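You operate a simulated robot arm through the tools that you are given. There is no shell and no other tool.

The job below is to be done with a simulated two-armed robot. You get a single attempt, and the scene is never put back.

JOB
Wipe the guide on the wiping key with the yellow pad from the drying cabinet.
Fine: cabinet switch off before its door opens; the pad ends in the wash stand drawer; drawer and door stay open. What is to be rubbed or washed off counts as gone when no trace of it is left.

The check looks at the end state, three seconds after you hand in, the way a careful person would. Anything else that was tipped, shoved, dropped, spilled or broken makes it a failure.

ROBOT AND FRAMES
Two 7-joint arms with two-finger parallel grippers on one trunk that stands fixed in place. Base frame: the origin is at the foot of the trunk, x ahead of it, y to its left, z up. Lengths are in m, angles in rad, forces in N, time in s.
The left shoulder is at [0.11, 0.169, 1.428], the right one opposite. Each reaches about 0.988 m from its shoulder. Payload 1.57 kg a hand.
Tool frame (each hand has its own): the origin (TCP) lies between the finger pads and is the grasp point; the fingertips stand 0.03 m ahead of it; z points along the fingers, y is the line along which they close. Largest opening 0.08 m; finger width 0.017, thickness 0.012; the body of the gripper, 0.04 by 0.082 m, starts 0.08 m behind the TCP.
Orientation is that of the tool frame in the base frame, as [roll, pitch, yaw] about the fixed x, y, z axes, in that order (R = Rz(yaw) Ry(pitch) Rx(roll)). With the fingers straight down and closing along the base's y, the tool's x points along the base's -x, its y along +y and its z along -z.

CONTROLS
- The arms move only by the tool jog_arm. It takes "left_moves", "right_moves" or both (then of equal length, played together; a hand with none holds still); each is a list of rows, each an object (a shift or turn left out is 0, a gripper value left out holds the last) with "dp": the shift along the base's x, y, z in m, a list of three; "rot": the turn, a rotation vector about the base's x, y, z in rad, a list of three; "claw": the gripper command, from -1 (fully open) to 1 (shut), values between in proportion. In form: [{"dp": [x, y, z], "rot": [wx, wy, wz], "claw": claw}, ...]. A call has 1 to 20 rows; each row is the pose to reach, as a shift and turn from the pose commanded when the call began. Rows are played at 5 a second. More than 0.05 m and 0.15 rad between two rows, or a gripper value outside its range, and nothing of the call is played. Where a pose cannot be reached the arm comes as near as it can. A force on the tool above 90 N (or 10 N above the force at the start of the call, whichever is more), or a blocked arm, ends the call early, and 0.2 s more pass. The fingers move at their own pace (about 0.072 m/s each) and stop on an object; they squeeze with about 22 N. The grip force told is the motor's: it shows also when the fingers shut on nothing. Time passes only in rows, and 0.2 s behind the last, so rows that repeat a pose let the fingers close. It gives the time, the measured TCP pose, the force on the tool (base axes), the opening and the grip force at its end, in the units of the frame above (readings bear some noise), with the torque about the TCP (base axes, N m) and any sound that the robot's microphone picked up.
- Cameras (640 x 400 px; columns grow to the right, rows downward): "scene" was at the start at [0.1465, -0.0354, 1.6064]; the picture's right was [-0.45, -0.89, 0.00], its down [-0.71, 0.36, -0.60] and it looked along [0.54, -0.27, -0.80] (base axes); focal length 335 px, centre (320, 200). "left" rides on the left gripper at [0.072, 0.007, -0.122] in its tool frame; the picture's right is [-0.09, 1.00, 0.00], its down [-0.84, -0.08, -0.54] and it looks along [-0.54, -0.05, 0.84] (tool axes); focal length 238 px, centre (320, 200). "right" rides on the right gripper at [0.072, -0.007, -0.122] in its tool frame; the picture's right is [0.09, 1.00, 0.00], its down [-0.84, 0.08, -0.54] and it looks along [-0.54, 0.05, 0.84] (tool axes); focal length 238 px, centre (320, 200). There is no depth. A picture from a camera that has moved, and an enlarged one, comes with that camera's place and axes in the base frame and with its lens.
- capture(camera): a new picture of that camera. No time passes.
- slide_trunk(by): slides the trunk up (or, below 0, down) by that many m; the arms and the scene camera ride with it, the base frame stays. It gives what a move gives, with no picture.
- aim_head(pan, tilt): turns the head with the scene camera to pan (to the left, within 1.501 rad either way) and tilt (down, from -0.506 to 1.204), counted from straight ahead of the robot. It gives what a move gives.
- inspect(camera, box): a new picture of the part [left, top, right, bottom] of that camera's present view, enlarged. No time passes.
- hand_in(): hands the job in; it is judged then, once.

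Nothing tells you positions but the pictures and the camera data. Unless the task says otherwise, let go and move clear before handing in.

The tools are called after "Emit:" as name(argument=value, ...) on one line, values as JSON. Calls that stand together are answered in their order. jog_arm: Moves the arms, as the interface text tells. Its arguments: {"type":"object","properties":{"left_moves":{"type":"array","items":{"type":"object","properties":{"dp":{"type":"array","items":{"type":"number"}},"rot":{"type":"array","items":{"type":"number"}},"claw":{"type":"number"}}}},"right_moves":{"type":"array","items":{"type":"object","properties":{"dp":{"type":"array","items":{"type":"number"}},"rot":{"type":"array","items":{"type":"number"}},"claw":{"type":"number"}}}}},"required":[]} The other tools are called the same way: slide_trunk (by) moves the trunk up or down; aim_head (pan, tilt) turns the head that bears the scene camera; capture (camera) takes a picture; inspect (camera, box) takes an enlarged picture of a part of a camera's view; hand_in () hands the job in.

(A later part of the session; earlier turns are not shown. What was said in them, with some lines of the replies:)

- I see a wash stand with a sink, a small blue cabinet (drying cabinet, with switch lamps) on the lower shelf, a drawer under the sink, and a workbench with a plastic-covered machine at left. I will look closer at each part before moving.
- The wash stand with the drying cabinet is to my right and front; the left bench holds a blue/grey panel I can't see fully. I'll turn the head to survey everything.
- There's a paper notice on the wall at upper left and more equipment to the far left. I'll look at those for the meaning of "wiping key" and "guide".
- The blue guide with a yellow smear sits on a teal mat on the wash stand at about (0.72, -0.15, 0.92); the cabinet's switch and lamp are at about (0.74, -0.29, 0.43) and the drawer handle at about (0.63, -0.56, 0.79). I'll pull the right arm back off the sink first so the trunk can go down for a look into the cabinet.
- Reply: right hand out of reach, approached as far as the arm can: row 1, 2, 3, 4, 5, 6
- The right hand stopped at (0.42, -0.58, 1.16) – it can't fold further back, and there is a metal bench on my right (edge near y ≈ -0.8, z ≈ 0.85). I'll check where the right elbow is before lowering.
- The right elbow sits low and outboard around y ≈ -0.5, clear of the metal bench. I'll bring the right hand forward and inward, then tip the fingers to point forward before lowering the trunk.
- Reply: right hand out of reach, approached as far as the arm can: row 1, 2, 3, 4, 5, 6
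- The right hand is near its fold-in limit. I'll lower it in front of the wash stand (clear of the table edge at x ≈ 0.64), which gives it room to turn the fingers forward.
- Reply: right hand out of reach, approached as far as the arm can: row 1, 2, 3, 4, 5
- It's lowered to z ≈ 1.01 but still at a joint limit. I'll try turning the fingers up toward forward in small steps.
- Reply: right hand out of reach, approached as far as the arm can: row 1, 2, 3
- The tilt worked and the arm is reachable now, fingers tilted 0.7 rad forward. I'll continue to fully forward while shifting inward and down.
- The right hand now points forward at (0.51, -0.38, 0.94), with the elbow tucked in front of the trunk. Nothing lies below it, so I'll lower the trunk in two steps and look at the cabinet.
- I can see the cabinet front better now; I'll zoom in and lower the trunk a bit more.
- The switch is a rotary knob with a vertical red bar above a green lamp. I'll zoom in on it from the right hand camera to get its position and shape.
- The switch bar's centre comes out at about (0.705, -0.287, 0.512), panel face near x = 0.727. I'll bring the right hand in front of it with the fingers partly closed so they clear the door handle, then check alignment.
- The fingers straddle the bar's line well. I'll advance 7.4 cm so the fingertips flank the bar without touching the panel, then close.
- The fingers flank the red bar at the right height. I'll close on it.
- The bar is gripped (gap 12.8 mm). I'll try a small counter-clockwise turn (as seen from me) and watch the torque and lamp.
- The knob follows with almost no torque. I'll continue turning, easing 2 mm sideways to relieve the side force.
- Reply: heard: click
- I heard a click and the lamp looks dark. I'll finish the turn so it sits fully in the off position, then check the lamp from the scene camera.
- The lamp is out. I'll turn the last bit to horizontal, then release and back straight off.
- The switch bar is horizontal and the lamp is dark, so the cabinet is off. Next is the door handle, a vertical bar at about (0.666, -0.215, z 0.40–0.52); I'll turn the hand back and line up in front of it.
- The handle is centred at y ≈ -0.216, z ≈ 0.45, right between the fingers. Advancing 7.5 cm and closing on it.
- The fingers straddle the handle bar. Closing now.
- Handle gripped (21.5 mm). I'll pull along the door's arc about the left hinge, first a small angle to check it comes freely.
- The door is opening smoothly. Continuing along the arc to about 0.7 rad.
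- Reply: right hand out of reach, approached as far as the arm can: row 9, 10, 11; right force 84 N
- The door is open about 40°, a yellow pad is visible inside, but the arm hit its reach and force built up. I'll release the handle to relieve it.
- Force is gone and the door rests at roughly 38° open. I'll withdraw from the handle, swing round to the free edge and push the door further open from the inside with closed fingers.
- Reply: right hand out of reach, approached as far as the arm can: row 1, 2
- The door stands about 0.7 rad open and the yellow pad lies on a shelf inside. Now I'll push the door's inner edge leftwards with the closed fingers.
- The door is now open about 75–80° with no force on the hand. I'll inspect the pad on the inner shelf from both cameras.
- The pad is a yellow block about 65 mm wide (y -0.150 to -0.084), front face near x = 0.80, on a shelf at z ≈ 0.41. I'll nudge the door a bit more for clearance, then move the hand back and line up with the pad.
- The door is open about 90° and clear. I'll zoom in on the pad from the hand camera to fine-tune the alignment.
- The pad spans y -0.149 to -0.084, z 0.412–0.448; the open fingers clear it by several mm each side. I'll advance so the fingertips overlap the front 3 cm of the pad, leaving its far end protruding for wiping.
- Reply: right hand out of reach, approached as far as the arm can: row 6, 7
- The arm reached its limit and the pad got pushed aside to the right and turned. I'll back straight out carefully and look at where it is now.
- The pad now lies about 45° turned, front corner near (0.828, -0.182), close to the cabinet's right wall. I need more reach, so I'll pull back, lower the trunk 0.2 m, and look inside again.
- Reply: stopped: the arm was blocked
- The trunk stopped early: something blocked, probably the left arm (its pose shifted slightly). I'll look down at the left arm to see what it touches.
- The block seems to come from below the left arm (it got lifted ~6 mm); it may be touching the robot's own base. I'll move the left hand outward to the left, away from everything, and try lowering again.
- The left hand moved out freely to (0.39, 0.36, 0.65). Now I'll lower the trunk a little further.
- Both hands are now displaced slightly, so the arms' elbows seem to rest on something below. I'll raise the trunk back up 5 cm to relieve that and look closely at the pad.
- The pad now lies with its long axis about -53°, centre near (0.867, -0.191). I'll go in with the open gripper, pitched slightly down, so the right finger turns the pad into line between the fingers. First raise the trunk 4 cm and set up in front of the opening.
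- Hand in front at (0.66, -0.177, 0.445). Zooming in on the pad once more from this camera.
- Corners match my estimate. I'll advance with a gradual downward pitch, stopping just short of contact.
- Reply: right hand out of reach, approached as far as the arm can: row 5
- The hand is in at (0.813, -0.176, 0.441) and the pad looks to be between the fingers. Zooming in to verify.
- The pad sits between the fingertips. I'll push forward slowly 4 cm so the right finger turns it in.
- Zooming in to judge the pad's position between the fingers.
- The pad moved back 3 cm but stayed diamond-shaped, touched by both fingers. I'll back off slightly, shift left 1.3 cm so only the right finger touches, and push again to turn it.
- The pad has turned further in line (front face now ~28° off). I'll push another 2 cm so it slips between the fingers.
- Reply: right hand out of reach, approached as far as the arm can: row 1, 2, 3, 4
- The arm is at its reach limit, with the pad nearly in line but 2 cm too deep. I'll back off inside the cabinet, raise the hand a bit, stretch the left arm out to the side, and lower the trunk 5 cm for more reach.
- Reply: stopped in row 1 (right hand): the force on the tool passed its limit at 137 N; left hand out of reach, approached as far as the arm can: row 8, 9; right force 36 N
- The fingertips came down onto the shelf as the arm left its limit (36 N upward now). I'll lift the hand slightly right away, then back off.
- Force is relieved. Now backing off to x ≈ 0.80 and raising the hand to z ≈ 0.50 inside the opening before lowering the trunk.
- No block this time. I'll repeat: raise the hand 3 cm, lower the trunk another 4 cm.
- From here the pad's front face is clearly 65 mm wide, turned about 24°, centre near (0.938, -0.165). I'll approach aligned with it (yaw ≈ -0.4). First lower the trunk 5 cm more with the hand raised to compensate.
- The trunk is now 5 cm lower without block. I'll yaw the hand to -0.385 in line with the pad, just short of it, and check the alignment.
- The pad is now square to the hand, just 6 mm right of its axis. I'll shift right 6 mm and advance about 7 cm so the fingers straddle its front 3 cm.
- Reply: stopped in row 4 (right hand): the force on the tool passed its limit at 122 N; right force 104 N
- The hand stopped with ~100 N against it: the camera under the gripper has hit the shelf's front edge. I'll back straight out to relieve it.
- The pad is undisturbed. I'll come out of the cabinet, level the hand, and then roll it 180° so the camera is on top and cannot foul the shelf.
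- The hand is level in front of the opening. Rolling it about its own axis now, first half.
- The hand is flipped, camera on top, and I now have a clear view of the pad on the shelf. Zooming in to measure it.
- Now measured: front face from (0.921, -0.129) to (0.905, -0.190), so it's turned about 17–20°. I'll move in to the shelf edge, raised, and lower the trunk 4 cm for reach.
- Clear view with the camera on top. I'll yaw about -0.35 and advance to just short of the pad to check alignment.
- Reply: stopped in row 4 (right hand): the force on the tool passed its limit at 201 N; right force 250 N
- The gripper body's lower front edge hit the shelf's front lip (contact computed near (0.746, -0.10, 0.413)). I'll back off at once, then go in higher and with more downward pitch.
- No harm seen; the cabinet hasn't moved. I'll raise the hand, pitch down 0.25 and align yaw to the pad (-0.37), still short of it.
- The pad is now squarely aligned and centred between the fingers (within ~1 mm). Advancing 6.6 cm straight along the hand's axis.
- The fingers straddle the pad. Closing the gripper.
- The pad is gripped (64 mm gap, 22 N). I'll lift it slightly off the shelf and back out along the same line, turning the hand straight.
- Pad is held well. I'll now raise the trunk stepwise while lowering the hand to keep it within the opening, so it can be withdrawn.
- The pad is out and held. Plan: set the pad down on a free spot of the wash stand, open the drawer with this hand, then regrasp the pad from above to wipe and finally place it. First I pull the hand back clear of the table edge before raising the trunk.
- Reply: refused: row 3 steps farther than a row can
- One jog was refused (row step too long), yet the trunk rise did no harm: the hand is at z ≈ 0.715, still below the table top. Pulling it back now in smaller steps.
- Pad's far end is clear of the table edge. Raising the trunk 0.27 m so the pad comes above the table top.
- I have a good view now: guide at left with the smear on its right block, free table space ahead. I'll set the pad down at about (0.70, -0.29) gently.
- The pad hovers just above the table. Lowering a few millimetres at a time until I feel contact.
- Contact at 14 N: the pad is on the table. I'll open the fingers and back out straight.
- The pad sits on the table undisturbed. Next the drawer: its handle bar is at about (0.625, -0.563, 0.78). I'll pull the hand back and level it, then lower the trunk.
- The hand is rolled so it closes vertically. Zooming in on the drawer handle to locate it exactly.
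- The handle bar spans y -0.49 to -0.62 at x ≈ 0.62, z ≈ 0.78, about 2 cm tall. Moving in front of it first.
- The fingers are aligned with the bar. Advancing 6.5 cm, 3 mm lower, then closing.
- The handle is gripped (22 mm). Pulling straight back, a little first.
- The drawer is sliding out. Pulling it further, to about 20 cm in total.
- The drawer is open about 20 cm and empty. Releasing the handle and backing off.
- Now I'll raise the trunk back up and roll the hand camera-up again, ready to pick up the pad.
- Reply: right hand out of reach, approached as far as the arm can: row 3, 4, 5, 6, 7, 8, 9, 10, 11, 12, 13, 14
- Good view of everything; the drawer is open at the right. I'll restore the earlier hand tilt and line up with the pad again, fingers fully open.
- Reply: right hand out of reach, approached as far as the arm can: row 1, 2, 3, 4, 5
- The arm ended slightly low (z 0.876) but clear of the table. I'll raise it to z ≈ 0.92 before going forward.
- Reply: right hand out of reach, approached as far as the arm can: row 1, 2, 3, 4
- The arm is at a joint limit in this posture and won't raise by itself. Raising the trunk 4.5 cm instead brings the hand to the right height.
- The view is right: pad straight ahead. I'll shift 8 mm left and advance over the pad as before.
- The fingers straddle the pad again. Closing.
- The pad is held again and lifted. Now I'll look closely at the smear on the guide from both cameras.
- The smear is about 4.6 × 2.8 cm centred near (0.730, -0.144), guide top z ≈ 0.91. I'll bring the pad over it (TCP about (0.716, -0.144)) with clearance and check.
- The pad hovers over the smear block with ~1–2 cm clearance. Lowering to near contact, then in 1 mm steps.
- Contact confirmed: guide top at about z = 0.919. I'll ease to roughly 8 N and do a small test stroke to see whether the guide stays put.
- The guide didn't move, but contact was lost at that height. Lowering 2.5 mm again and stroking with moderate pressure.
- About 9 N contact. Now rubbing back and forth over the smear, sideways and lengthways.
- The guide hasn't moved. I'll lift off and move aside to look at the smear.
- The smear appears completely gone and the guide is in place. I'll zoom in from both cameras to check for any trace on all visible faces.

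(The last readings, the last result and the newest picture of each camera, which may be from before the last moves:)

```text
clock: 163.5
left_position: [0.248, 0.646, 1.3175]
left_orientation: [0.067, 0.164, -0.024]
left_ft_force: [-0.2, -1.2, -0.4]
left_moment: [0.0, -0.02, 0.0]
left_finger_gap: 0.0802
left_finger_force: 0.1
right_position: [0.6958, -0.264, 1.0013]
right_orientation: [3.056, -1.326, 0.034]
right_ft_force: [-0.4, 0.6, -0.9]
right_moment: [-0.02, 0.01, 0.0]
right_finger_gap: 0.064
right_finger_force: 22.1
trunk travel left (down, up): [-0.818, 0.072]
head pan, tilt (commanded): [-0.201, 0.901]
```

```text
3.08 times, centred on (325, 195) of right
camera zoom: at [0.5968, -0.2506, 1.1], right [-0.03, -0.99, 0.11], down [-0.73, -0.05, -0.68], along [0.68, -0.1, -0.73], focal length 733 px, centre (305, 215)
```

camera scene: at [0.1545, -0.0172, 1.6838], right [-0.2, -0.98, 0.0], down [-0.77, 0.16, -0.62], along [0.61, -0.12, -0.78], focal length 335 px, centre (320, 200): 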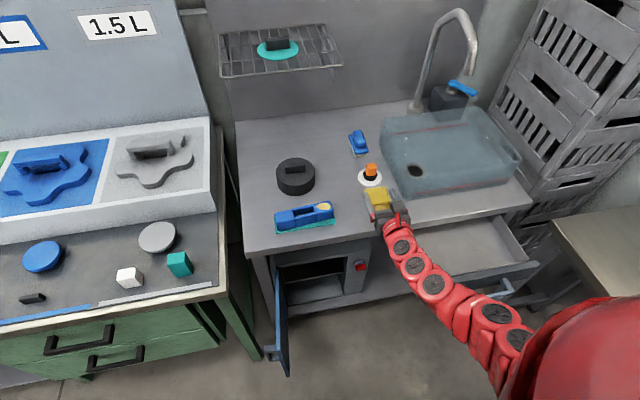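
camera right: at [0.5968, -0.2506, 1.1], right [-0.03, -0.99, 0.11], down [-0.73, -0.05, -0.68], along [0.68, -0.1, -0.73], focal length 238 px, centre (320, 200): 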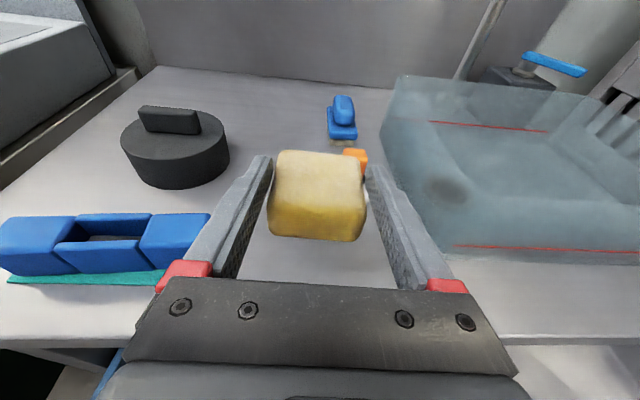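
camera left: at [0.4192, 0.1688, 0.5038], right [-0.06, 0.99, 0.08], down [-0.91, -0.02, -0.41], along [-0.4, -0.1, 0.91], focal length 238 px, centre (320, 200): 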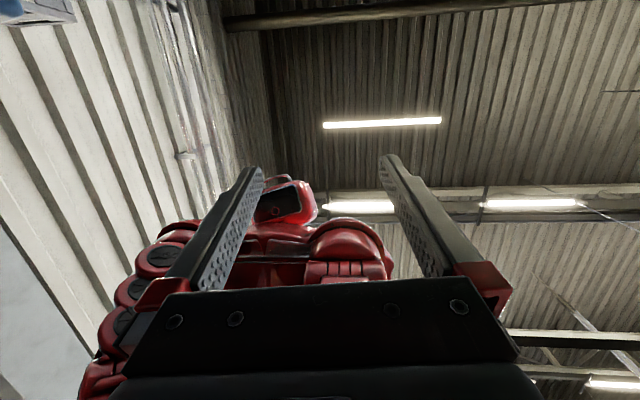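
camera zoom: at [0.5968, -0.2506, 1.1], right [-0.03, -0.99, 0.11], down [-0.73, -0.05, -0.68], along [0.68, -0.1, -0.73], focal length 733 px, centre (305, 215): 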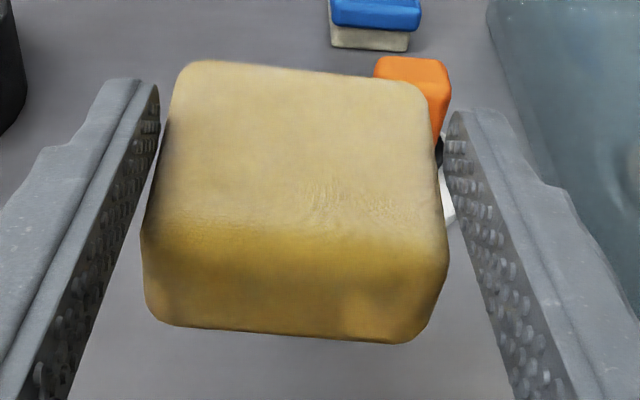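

No trace left on the guide. Now the drawer: I'll look at its interior to place the pad inside.

Emit:
aim_head(pan=-0.8, tilt=0.95)

Emit:
capture(camera="scene")

Emit:
inspect(camera="scene", box=[240, 120, 440, 270])

```text
clock: 164.5
left_position: [0.2484, 0.6454, 1.3172]
left_orientation: [0.067, 0.164, -0.023]
left_ft_force: [-0.1, 0.8, 0.1]
left_moment: [0.05, -0.02, 0.03]
left_finger_gap: 0.0801
left_finger_force: 0.0
right_position: [0.6965, -0.2635, 1.0012]
right_orientation: [3.056, -1.325, 0.031]
right_ft_force: [-0.6, -0.5, -0.6]
right_moment: [0.01, 0.03, 0.01]
right_finger_gap: 0.0639
right_finger_force: 21.8
trunk travel left (down, up): [-0.818, 0.072]
head pan, tilt (commanded): [-0.799, 0.949]
```

```text
taken
camera scene: at [0.1314, -0.0537, 1.6802], right [-0.72, -0.7, 0.0], down [-0.57, 0.58, -0.58], along [0.41, -0.42, -0.81], focal length 335 px, centre (320, 200)
```

scene: 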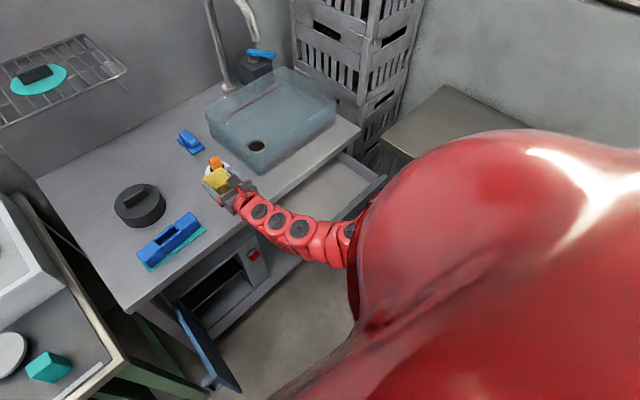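

```text
2.67 times, centred on (340, 195) of scene
camera zoom: at [0.1314, -0.0537, 1.6802], right [-0.72, -0.7, 0.0], down [-0.57, 0.58, -0.58], along [0.41, -0.42, -0.81], focal length 893 px, centre (267, 213)
```

zoom: 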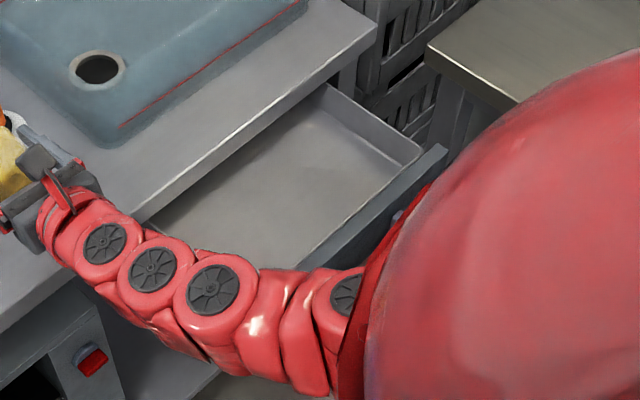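

The open drawer spans about y -0.38 to -0.70 and x 0.47 to 0.64, front panel top near z 0.825. I'll carry the pad above its middle, tilting the hand down more so the gripper clears the drawer front.

Emit:
jog_arm(right_moves=[{"dp": [-0.035, -0.015, 0], "rot": [0.004, 0.08, 0]}, {"dp": [-0.07, -0.045, 0], "rot": [0.008, 0.16, 0]}, {"dp": [-0.1, -0.08, 0], "rot": [0.012, 0.24, 0]}, {"dp": [-0.12, -0.12, 0], "rot": [0.016, 0.32, 0]}, {"dp": [-0.135, -0.16, 0], "rot": [0.02, 0.4, 0]}, {"dp": [-0.148, -0.2, 0], "rot": [0.023, 0.47, 0]}, {"dp": [-0.156, -0.24, 0], "rot": [0.024, 0.5, 0]}, {"dp": [-0.1615, -0.2765, 0], "rot": [0.024, 0.5, 0]}, {"dp": [-0.1615, -0.2765, 0], "rot": [0.024, 0.5, 0]}])

Emit:
capture(camera="right")

Emit:
capture(camera="scene")

```text
clock: 166.5
left_position: [0.2518, 0.645, 1.3171]
left_orientation: [0.068, 0.166, -0.025]
left_ft_force: [-0.4, 0.1, 0.5]
left_moment: [0.02, -0.01, -0.01]
left_finger_gap: 0.0799
left_finger_force: 0.1
right_position: [0.5189, -0.4089, 0.9926]
right_orientation: [3.079, -0.821, -0.07]
right_ft_force: [-0.1, 1.0, -0.7]
right_moment: [-0.01, 0.03, 0.01]
right_finger_gap: 0.064
right_finger_force: 21.3
right hand out of reach, approached as far as the arm can: row 5, 6, 7, 8, 9
trunk travel left (down, up): [-0.818, 0.072]
head pan, tilt (commanded): [-0.799, 0.949]
```

```text
taken
camera right: at [0.4807, -0.3911, 1.1287], right [-0.05, -0.99, 0.11], down [-0.97, 0.02, -0.24], along [0.24, -0.12, -0.96], focal length 238 px, centre (320, 200)
```

right: 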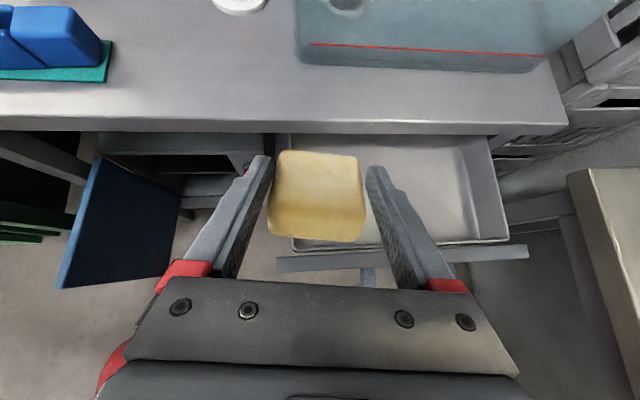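

```text
taken
camera scene: at [0.1334, -0.0538, 1.68], right [-0.72, -0.7, 0.0], down [-0.57, 0.58, -0.58], along [0.4, -0.42, -0.81], focal length 335 px, centre (320, 200)
```

scene: 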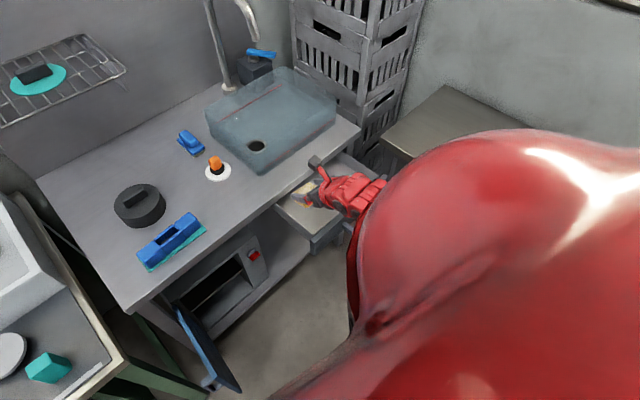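

The pad is above the left part of the drawer. I'll bring it down to z ≈ 0.90 and across to y ≈ -0.49, still above the drawer rim.

Emit:
jog_arm(right_moves=[{"dp": [0.01, -0.02, -0.025]}, {"dp": [0.02, -0.045, -0.05]}, {"dp": [0.028, -0.065, -0.075]}, {"dp": [0.031, -0.081, -0.0926]}, {"dp": [0.031, -0.081, -0.0926]}])

Emit:
capture(camera="right")

Emit:
inspect(camera="scene", box=[240, 120, 440, 270])

```text
clock: 167.7
left_position: [0.248, 0.6452, 1.3178]
left_orientation: [0.072, 0.163, -0.025]
left_ft_force: [0.0, -0.1, 0.6]
left_moment: [0.03, 0.0, 0.02]
left_finger_gap: 0.0801
left_finger_force: 0.2
right_position: [0.5405, -0.4491, 0.9448]
right_orientation: [3.031, -0.831, -0.106]
right_ft_force: [0.1, 1.4, -0.3]
right_moment: [-0.01, -0.02, -0.01]
right_finger_gap: 0.064
right_finger_force: 21.5
right hand out of reach, approached as far as the arm can: row 1, 2, 3, 4, 5
trunk travel left (down, up): [-0.818, 0.072]
head pan, tilt (commanded): [-0.799, 0.949]
```

```text
taken
camera right: at [0.5023, -0.4251, 1.079], right [-0.12, -0.98, 0.14], down [-0.96, 0.09, -0.25], along [0.23, -0.17, -0.96], focal length 238 px, centre (320, 200)
```

right: 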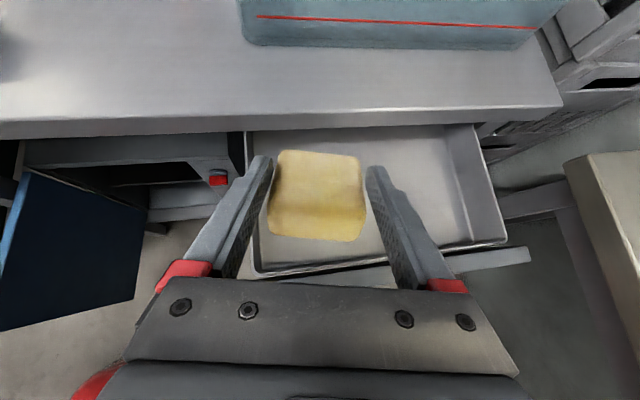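

```text
2.67 times, centred on (340, 195) of scene
camera zoom: at [0.1305, -0.0543, 1.6803], right [-0.72, -0.7, 0.0], down [-0.57, 0.58, -0.58], along [0.41, -0.42, -0.81], focal length 893 px, centre (267, 213)
```

zoom: 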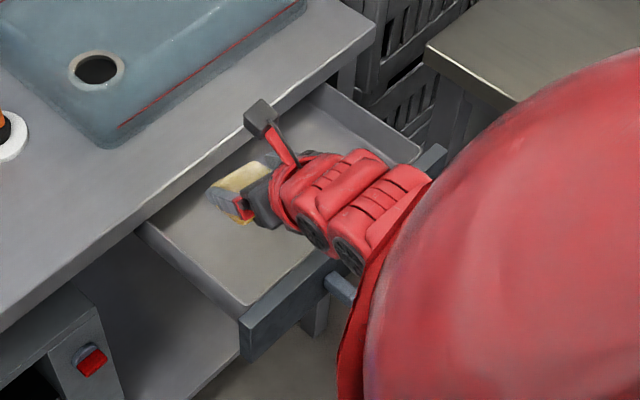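

The pad is inside the drawer outline but a bit near its left wall. I'll try to move further right and down.

Emit:
jog_arm(right_moves=[{"dp": [0.003, -0.015, -0.02]}, {"dp": [0.006, -0.03, -0.035]}, {"dp": [0.008, -0.04, -0.045]}, {"dp": [0.008, -0.04, -0.045]}])

Emit:
capture(camera="right")

```text
clock: 168.7
left_position: [0.2489, 0.6451, 1.3173]
left_orientation: [0.071, 0.165, -0.025]
left_ft_force: [-0.2, -0.1, -0.2]
left_moment: [-0.02, 0.05, 0.0]
left_finger_gap: 0.08
left_finger_force: 0.0
right_position: [0.5446, -0.4557, 0.8972]
right_orientation: [3.025, -0.832, -0.106]
right_ft_force: [0.4, 0.3, 0.3]
right_moment: [0.0, 0.03, -0.03]
right_finger_gap: 0.064
right_finger_force: 22.0
right hand out of reach, approached as far as the arm can: row 1, 2, 3, 4
trunk travel left (down, up): [-0.818, 0.072]
head pan, tilt (commanded): [-0.799, 0.949]
```

```text
taken
camera right: at [0.5071, -0.4309, 1.0305], right [-0.13, -0.98, 0.15], down [-0.96, 0.09, -0.25], along [0.23, -0.17, -0.96], focal length 238 px, centre (320, 200)
```

right: 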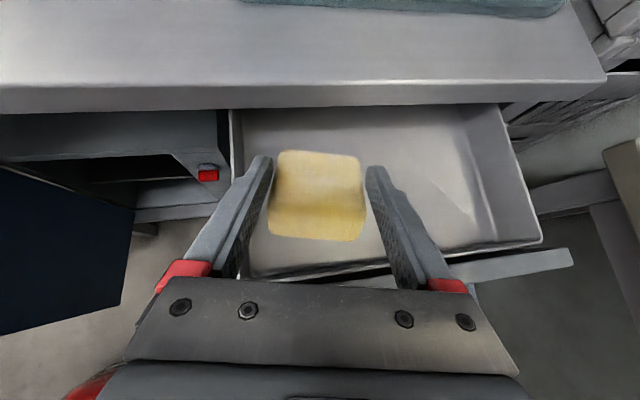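

The arm won't go further right here, but the pad is inside the drawer outline with about 1 cm finger clearance. I'll lower it straight down with the trunk, first 6 cm.

Emit:
slide_trunk(by=-0.06)

Emit:
capture(camera="right")

Emit:
inspect(camera="scene", box=[240, 120, 440, 270])

```text
clock: 169.7
left_position: [0.2482, 0.6453, 1.2575]
left_orientation: [0.07, 0.163, -0.023]
left_ft_force: [1.0, -0.4, 0.2]
left_moment: [0.01, 0.0, 0.02]
left_finger_gap: 0.0802
left_finger_force: 0.1
right_position: [0.5451, -0.4561, 0.8365]
right_orientation: [3.025, -0.831, -0.108]
right_ft_force: [-0.1, 0.8, -0.1]
right_moment: [0.04, 0.01, -0.02]
right_finger_gap: 0.0638
right_finger_force: 22.3
trunk travel left (down, up): [-0.758, 0.132]
head pan, tilt (commanded): [-0.799, 0.949]
```

```text
taken
camera right: at [0.507, -0.4305, 0.9708], right [-0.13, -0.98, 0.15], down [-0.96, 0.09, -0.25], along [0.23, -0.17, -0.96], focal length 238 px, centre (320, 200)
```

right: 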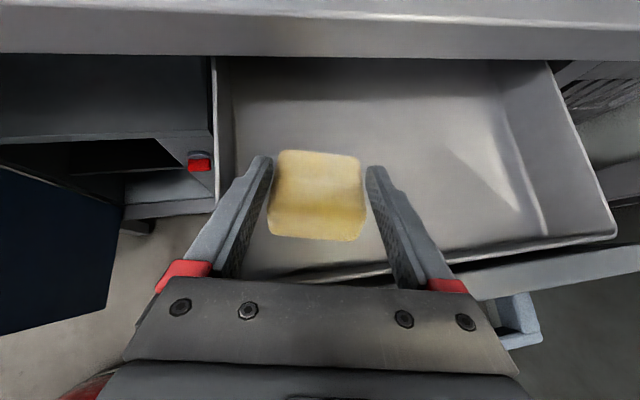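

```text
2.67 times, centred on (340, 195) of scene
camera zoom: at [0.1311, -0.054, 1.6202], right [-0.72, -0.7, 0.0], down [-0.57, 0.58, -0.58], along [0.41, -0.42, -0.81], focal length 893 px, centre (267, 213)
```

zoom: 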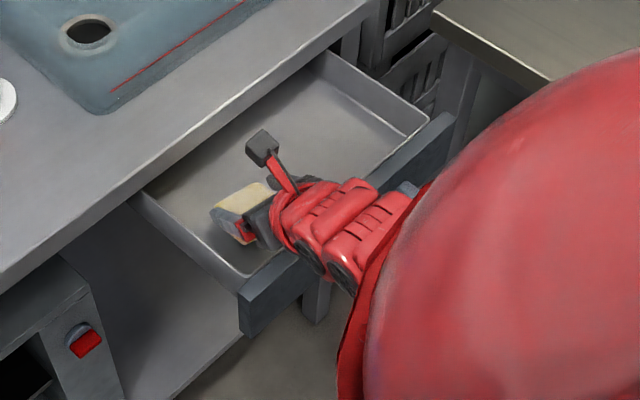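

The pad is inside the drawer, clear of its walls. Lowering in small trunk steps until it nearly touches the drawer floor.

Emit:
slide_trunk(by=-0.015)

Emit:
slide_trunk(by=-0.008)

Emit:
capture(camera="right")

```text
clock: 170.4
left_position: [0.2472, 0.6451, 1.2414]
left_orientation: [0.071, 0.164, -0.025]
left_ft_force: [0.3, 0.3, -1.1]
left_moment: [0.0, 0.01, -0.02]
left_finger_gap: 0.0799
left_finger_force: 0.0
right_position: [0.5441, -0.455, 0.8222]
right_orientation: [3.028, -0.831, -0.109]
right_ft_force: [-0.2, 0.2, 0.4]
right_moment: [-0.03, -0.02, 0.03]
right_finger_gap: 0.0641
right_finger_force: 21.8
trunk travel left (down, up): [-0.743, 0.147]
head pan, tilt (commanded): [-0.799, 0.949]
```

```text
clock: 170.9
left_position: [0.2474, 0.6464, 1.2335]
left_orientation: [0.068, 0.162, -0.024]
left_ft_force: [0.0, -0.2, 0.9]
left_moment: [0.02, 0.0, 0.03]
left_finger_gap: 0.0799
left_finger_force: 0.0
right_position: [0.5429, -0.4557, 0.8155]
right_orientation: [3.024, -0.836, -0.109]
right_ft_force: [-1.0, -3.6, 16.0]
right_moment: [-0.07, -0.52, -0.16]
right_finger_gap: 0.0644
right_finger_force: 21.9
trunk travel left (down, up): [-0.735, 0.155]
head pan, tilt (commanded): [-0.799, 0.949]
```

```text
taken
camera right: at [0.506, -0.4304, 0.9496], right [-0.13, -0.98, 0.15], down [-0.96, 0.09, -0.25], along [0.24, -0.17, -0.96], focal length 238 px, centre (320, 200)
```

right: 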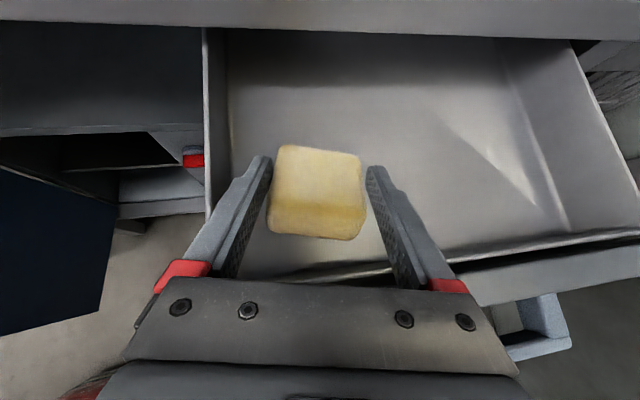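

The pad touches the drawer floor (16 N). Opening the fingers just enough to release it.

Emit:
jog_arm(right_moves=[{"claw": -0.6}, {"claw": -0.75}, {"claw": -0.8}, {"claw": -0.8}])

Emit:
capture(camera="right")

```text
clock: 171.9
left_position: [0.2481, 0.6457, 1.2343]
left_orientation: [0.068, 0.165, -0.025]
left_ft_force: [0.8, 0.1, 0.3]
left_moment: [-0.01, 0.0, 0.03]
left_finger_gap: 0.08
left_finger_force: 0.0
right_position: [0.5436, -0.4559, 0.8134]
right_orientation: [3.028, -0.832, -0.108]
right_ft_force: [-0.4, -0.1, 0.4]
right_moment: [0.01, -0.02, 0.01]
right_finger_gap: 0.0719
right_finger_force: 0.0
trunk travel left (down, up): [-0.735, 0.155]
head pan, tilt (commanded): [-0.799, 0.949]
```

```text
taken
camera right: at [0.5069, -0.4303, 0.9477], right [-0.13, -0.98, 0.15], down [-0.96, 0.09, -0.25], along [0.23, -0.17, -0.96], focal length 238 px, centre (320, 200)
```

right: 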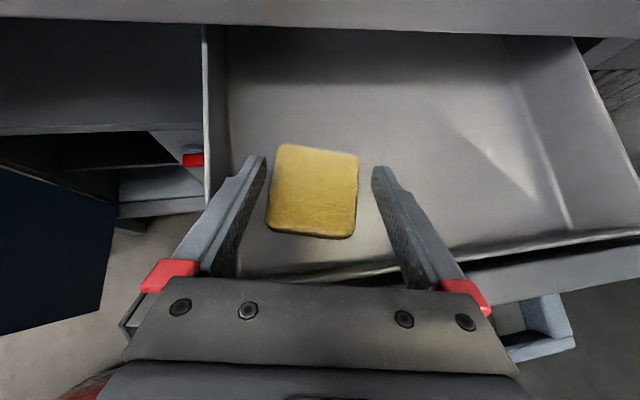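

The pad lies flat in the drawer. I'll lift the hand straight up with the trunk.

Emit:
slide_trunk(by=0.14)

Emit:
capture(camera="right")

Emit:
capture(camera="scene")

```text
clock: 173.6
left_position: [0.2482, 0.6462, 1.3733]
left_orientation: [0.066, 0.165, -0.024]
left_ft_force: [0.5, -0.1, -0.5]
left_moment: [0.01, 0.02, -0.03]
left_finger_gap: 0.0799
left_finger_force: 0.2
right_position: [0.5448, -0.4561, 0.9545]
right_orientation: [3.025, -0.833, -0.107]
right_ft_force: [-0.5, 0.6, 0.1]
right_moment: [0.0, 0.0, -0.02]
right_finger_gap: 0.0718
right_finger_force: 0.1
trunk travel left (down, up): [-0.875, 0.015]
head pan, tilt (commanded): [-0.799, 0.949]
```

```text
taken
camera right: at [0.5071, -0.4303, 1.0878], right [-0.13, -0.98, 0.15], down [-0.96, 0.09, -0.25], along [0.23, -0.17, -0.96], focal length 238 px, centre (320, 200)
```

right: 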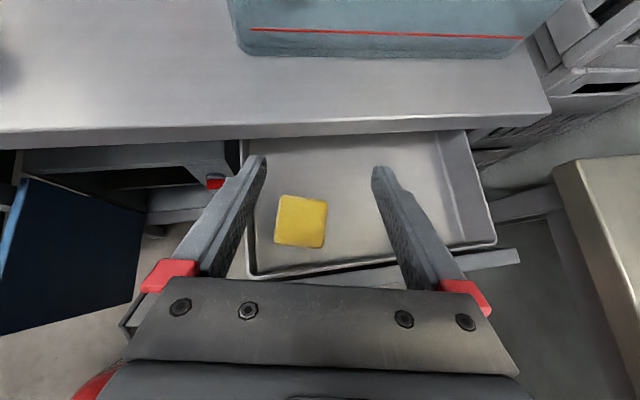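

```text
taken
camera scene: at [0.1313, -0.0538, 1.7371], right [-0.72, -0.7, 0.0], down [-0.57, 0.58, -0.58], along [0.41, -0.42, -0.81], focal length 335 px, centre (320, 200)
```

scene: 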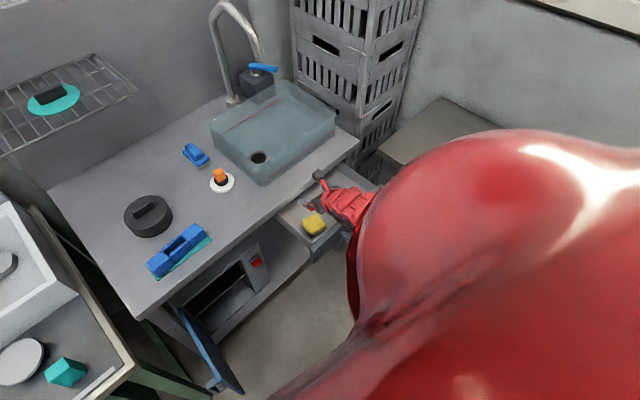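

The pad is in the drawer and the hand is clear above. I'll do a final visual check of the guide, cabinet switch, door, drawer and the rest.

Emit:
jog_arm(right_moves=[{"dp": [0.0, 0.03, 0.01]}, {"dp": [0.0, 0.06, 0.02]}, {"dp": [0.0, 0.09, 0.02]}, {"dp": [0.0, 0.09, 0.02]}])

Emit:
aim_head(pan=-0.35, tilt=0.95)

Emit:
capture(camera="scene")

Emit:
inspect(camera="scene", box=[220, 140, 420, 290])

Emit:
aim_head(pan=0.3, tilt=0.8)

Emit:
capture(camera="scene")

```text
clock: 174.6
left_position: [0.2484, 0.6449, 1.3738]
left_orientation: [0.07, 0.164, -0.024]
left_ft_force: [-0.3, -0.8, -0.3]
left_moment: [-0.01, 0.02, -0.02]
left_finger_gap: 0.08
left_finger_force: 0.1
right_position: [0.5432, -0.3651, 0.9735]
right_orientation: [3.027, -0.832, -0.11]
right_ft_force: [0.0, -0.1, 0.2]
right_moment: [-0.01, -0.01, -0.01]
right_finger_gap: 0.0721
right_finger_force: 0.2
trunk travel left (down, up): [-0.875, 0.015]
head pan, tilt (commanded): [-0.799, 0.949]
```

```text
clock: 175.5
left_position: [0.2486, 0.6458, 1.3743]
left_orientation: [0.069, 0.163, -0.023]
left_ft_force: [0.5, 0.1, -0.3]
left_moment: [0.03, -0.01, -0.01]
left_finger_gap: 0.0801
left_finger_force: 0.1
right_position: [0.5433, -0.365, 0.974]
right_orientation: [3.026, -0.834, -0.108]
right_ft_force: [1.0, 0.2, -0.1]
right_moment: [0.01, 0.0, -0.02]
right_finger_gap: 0.0719
right_finger_force: 0.1
trunk travel left (down, up): [-0.875, 0.015]
head pan, tilt (commanded): [-0.351, 0.949]
```

```text
taken
camera scene: at [0.1487, -0.0267, 1.7372], right [-0.34, -0.94, 0.0], down [-0.76, 0.28, -0.58], along [0.55, -0.2, -0.81], focal length 335 px, centre (320, 200)
```

scene: 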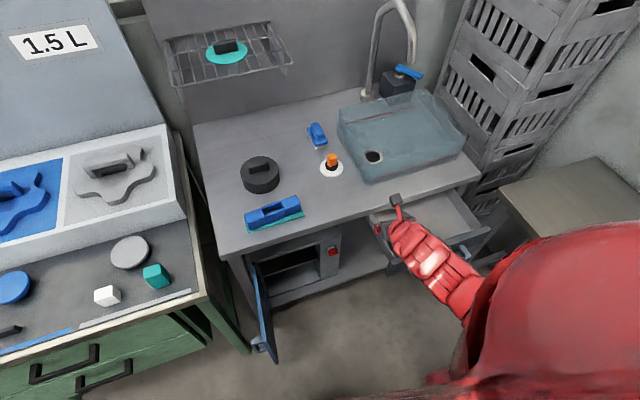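

```text
2.67 times, centred on (320, 215) of scene
camera zoom: at [0.1487, -0.0267, 1.7372], right [-0.34, -0.94, 0.0], down [-0.76, 0.28, -0.58], along [0.55, -0.2, -0.81], focal length 893 px, centre (320, 160)
```

zoom: 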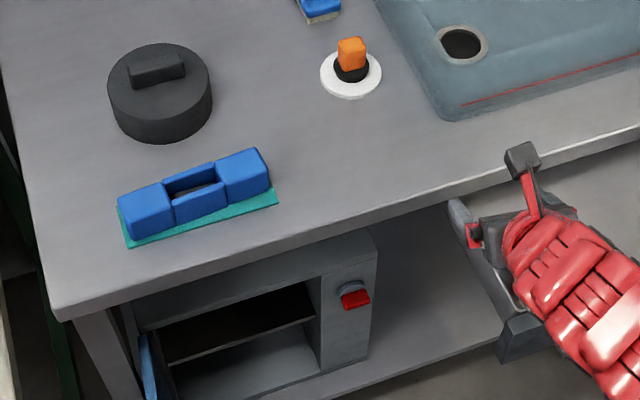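

```text
clock: 176.5
left_position: [0.2481, 0.6449, 1.3754]
left_orientation: [0.069, 0.165, -0.024]
left_ft_force: [0.5, 0.2, 0.6]
left_moment: [-0.01, 0.03, -0.02]
left_finger_gap: 0.0797
left_finger_force: 0.1
right_position: [0.5432, -0.3643, 0.9736]
right_orientation: [3.025, -0.831, -0.11]
right_ft_force: [-0.4, -0.8, -0.3]
right_moment: [0.0, 0.01, 0.01]
right_finger_gap: 0.0718
right_finger_force: 0.1
trunk travel left (down, up): [-0.875, 0.015]
head pan, tilt (commanded): [0.3, 0.799]
```

```text
taken
camera scene: at [0.1575, 0.0221, 1.7487], right [0.29, -0.96, 0.0], down [-0.69, -0.21, -0.7], along [0.67, 0.21, -0.72], focal length 335 px, centre (320, 200)
```

scene: 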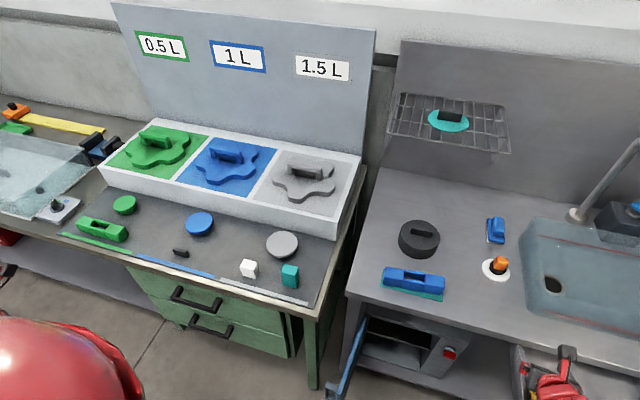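

Everything checks out: the guide is clean and in place, the cabinet switch is off with its door open, and the pad lies in the open drawer. The other objects look undisturbed and both hands are clear, so I'm handing in.

Emit:
hand_in()

```text
The job is handed in.
```

The job is handed in. The blue guide on its teal mat is wiped, and no trace of the yellow smear showed on any face I could see; its far side was out of view.

- **Cabinet:** I turned the switch off before opening the door, heard it click and saw the lamp go dark. The door is still open, at about 90°.
- **Pad:** the yellow pad lies flat in the wash stand drawer, which is open about 20 cm.
- **Guide:** it did not move while I rubbed it, at about 9 N of pressure.

A few things went less cleanly than planned:

- **Pad pushed in the cabinet:** my first reach pushed the pad deeper and turned it, and it took several tries to grip it.
- **Contact with the shelf:** the gripper hit the cabinet's inner shelf three times, the hardest at about 250 N. The cabinet looked unmoved each time.
- **Pad set on the table:** before wiping, I put the clean pad down on the wash stand for a moment so the same hand could open the drawer.

I took "the guide on the wiping key" to mean the blue slotted block on the teal mat, because it was the only object I saw with a smear.
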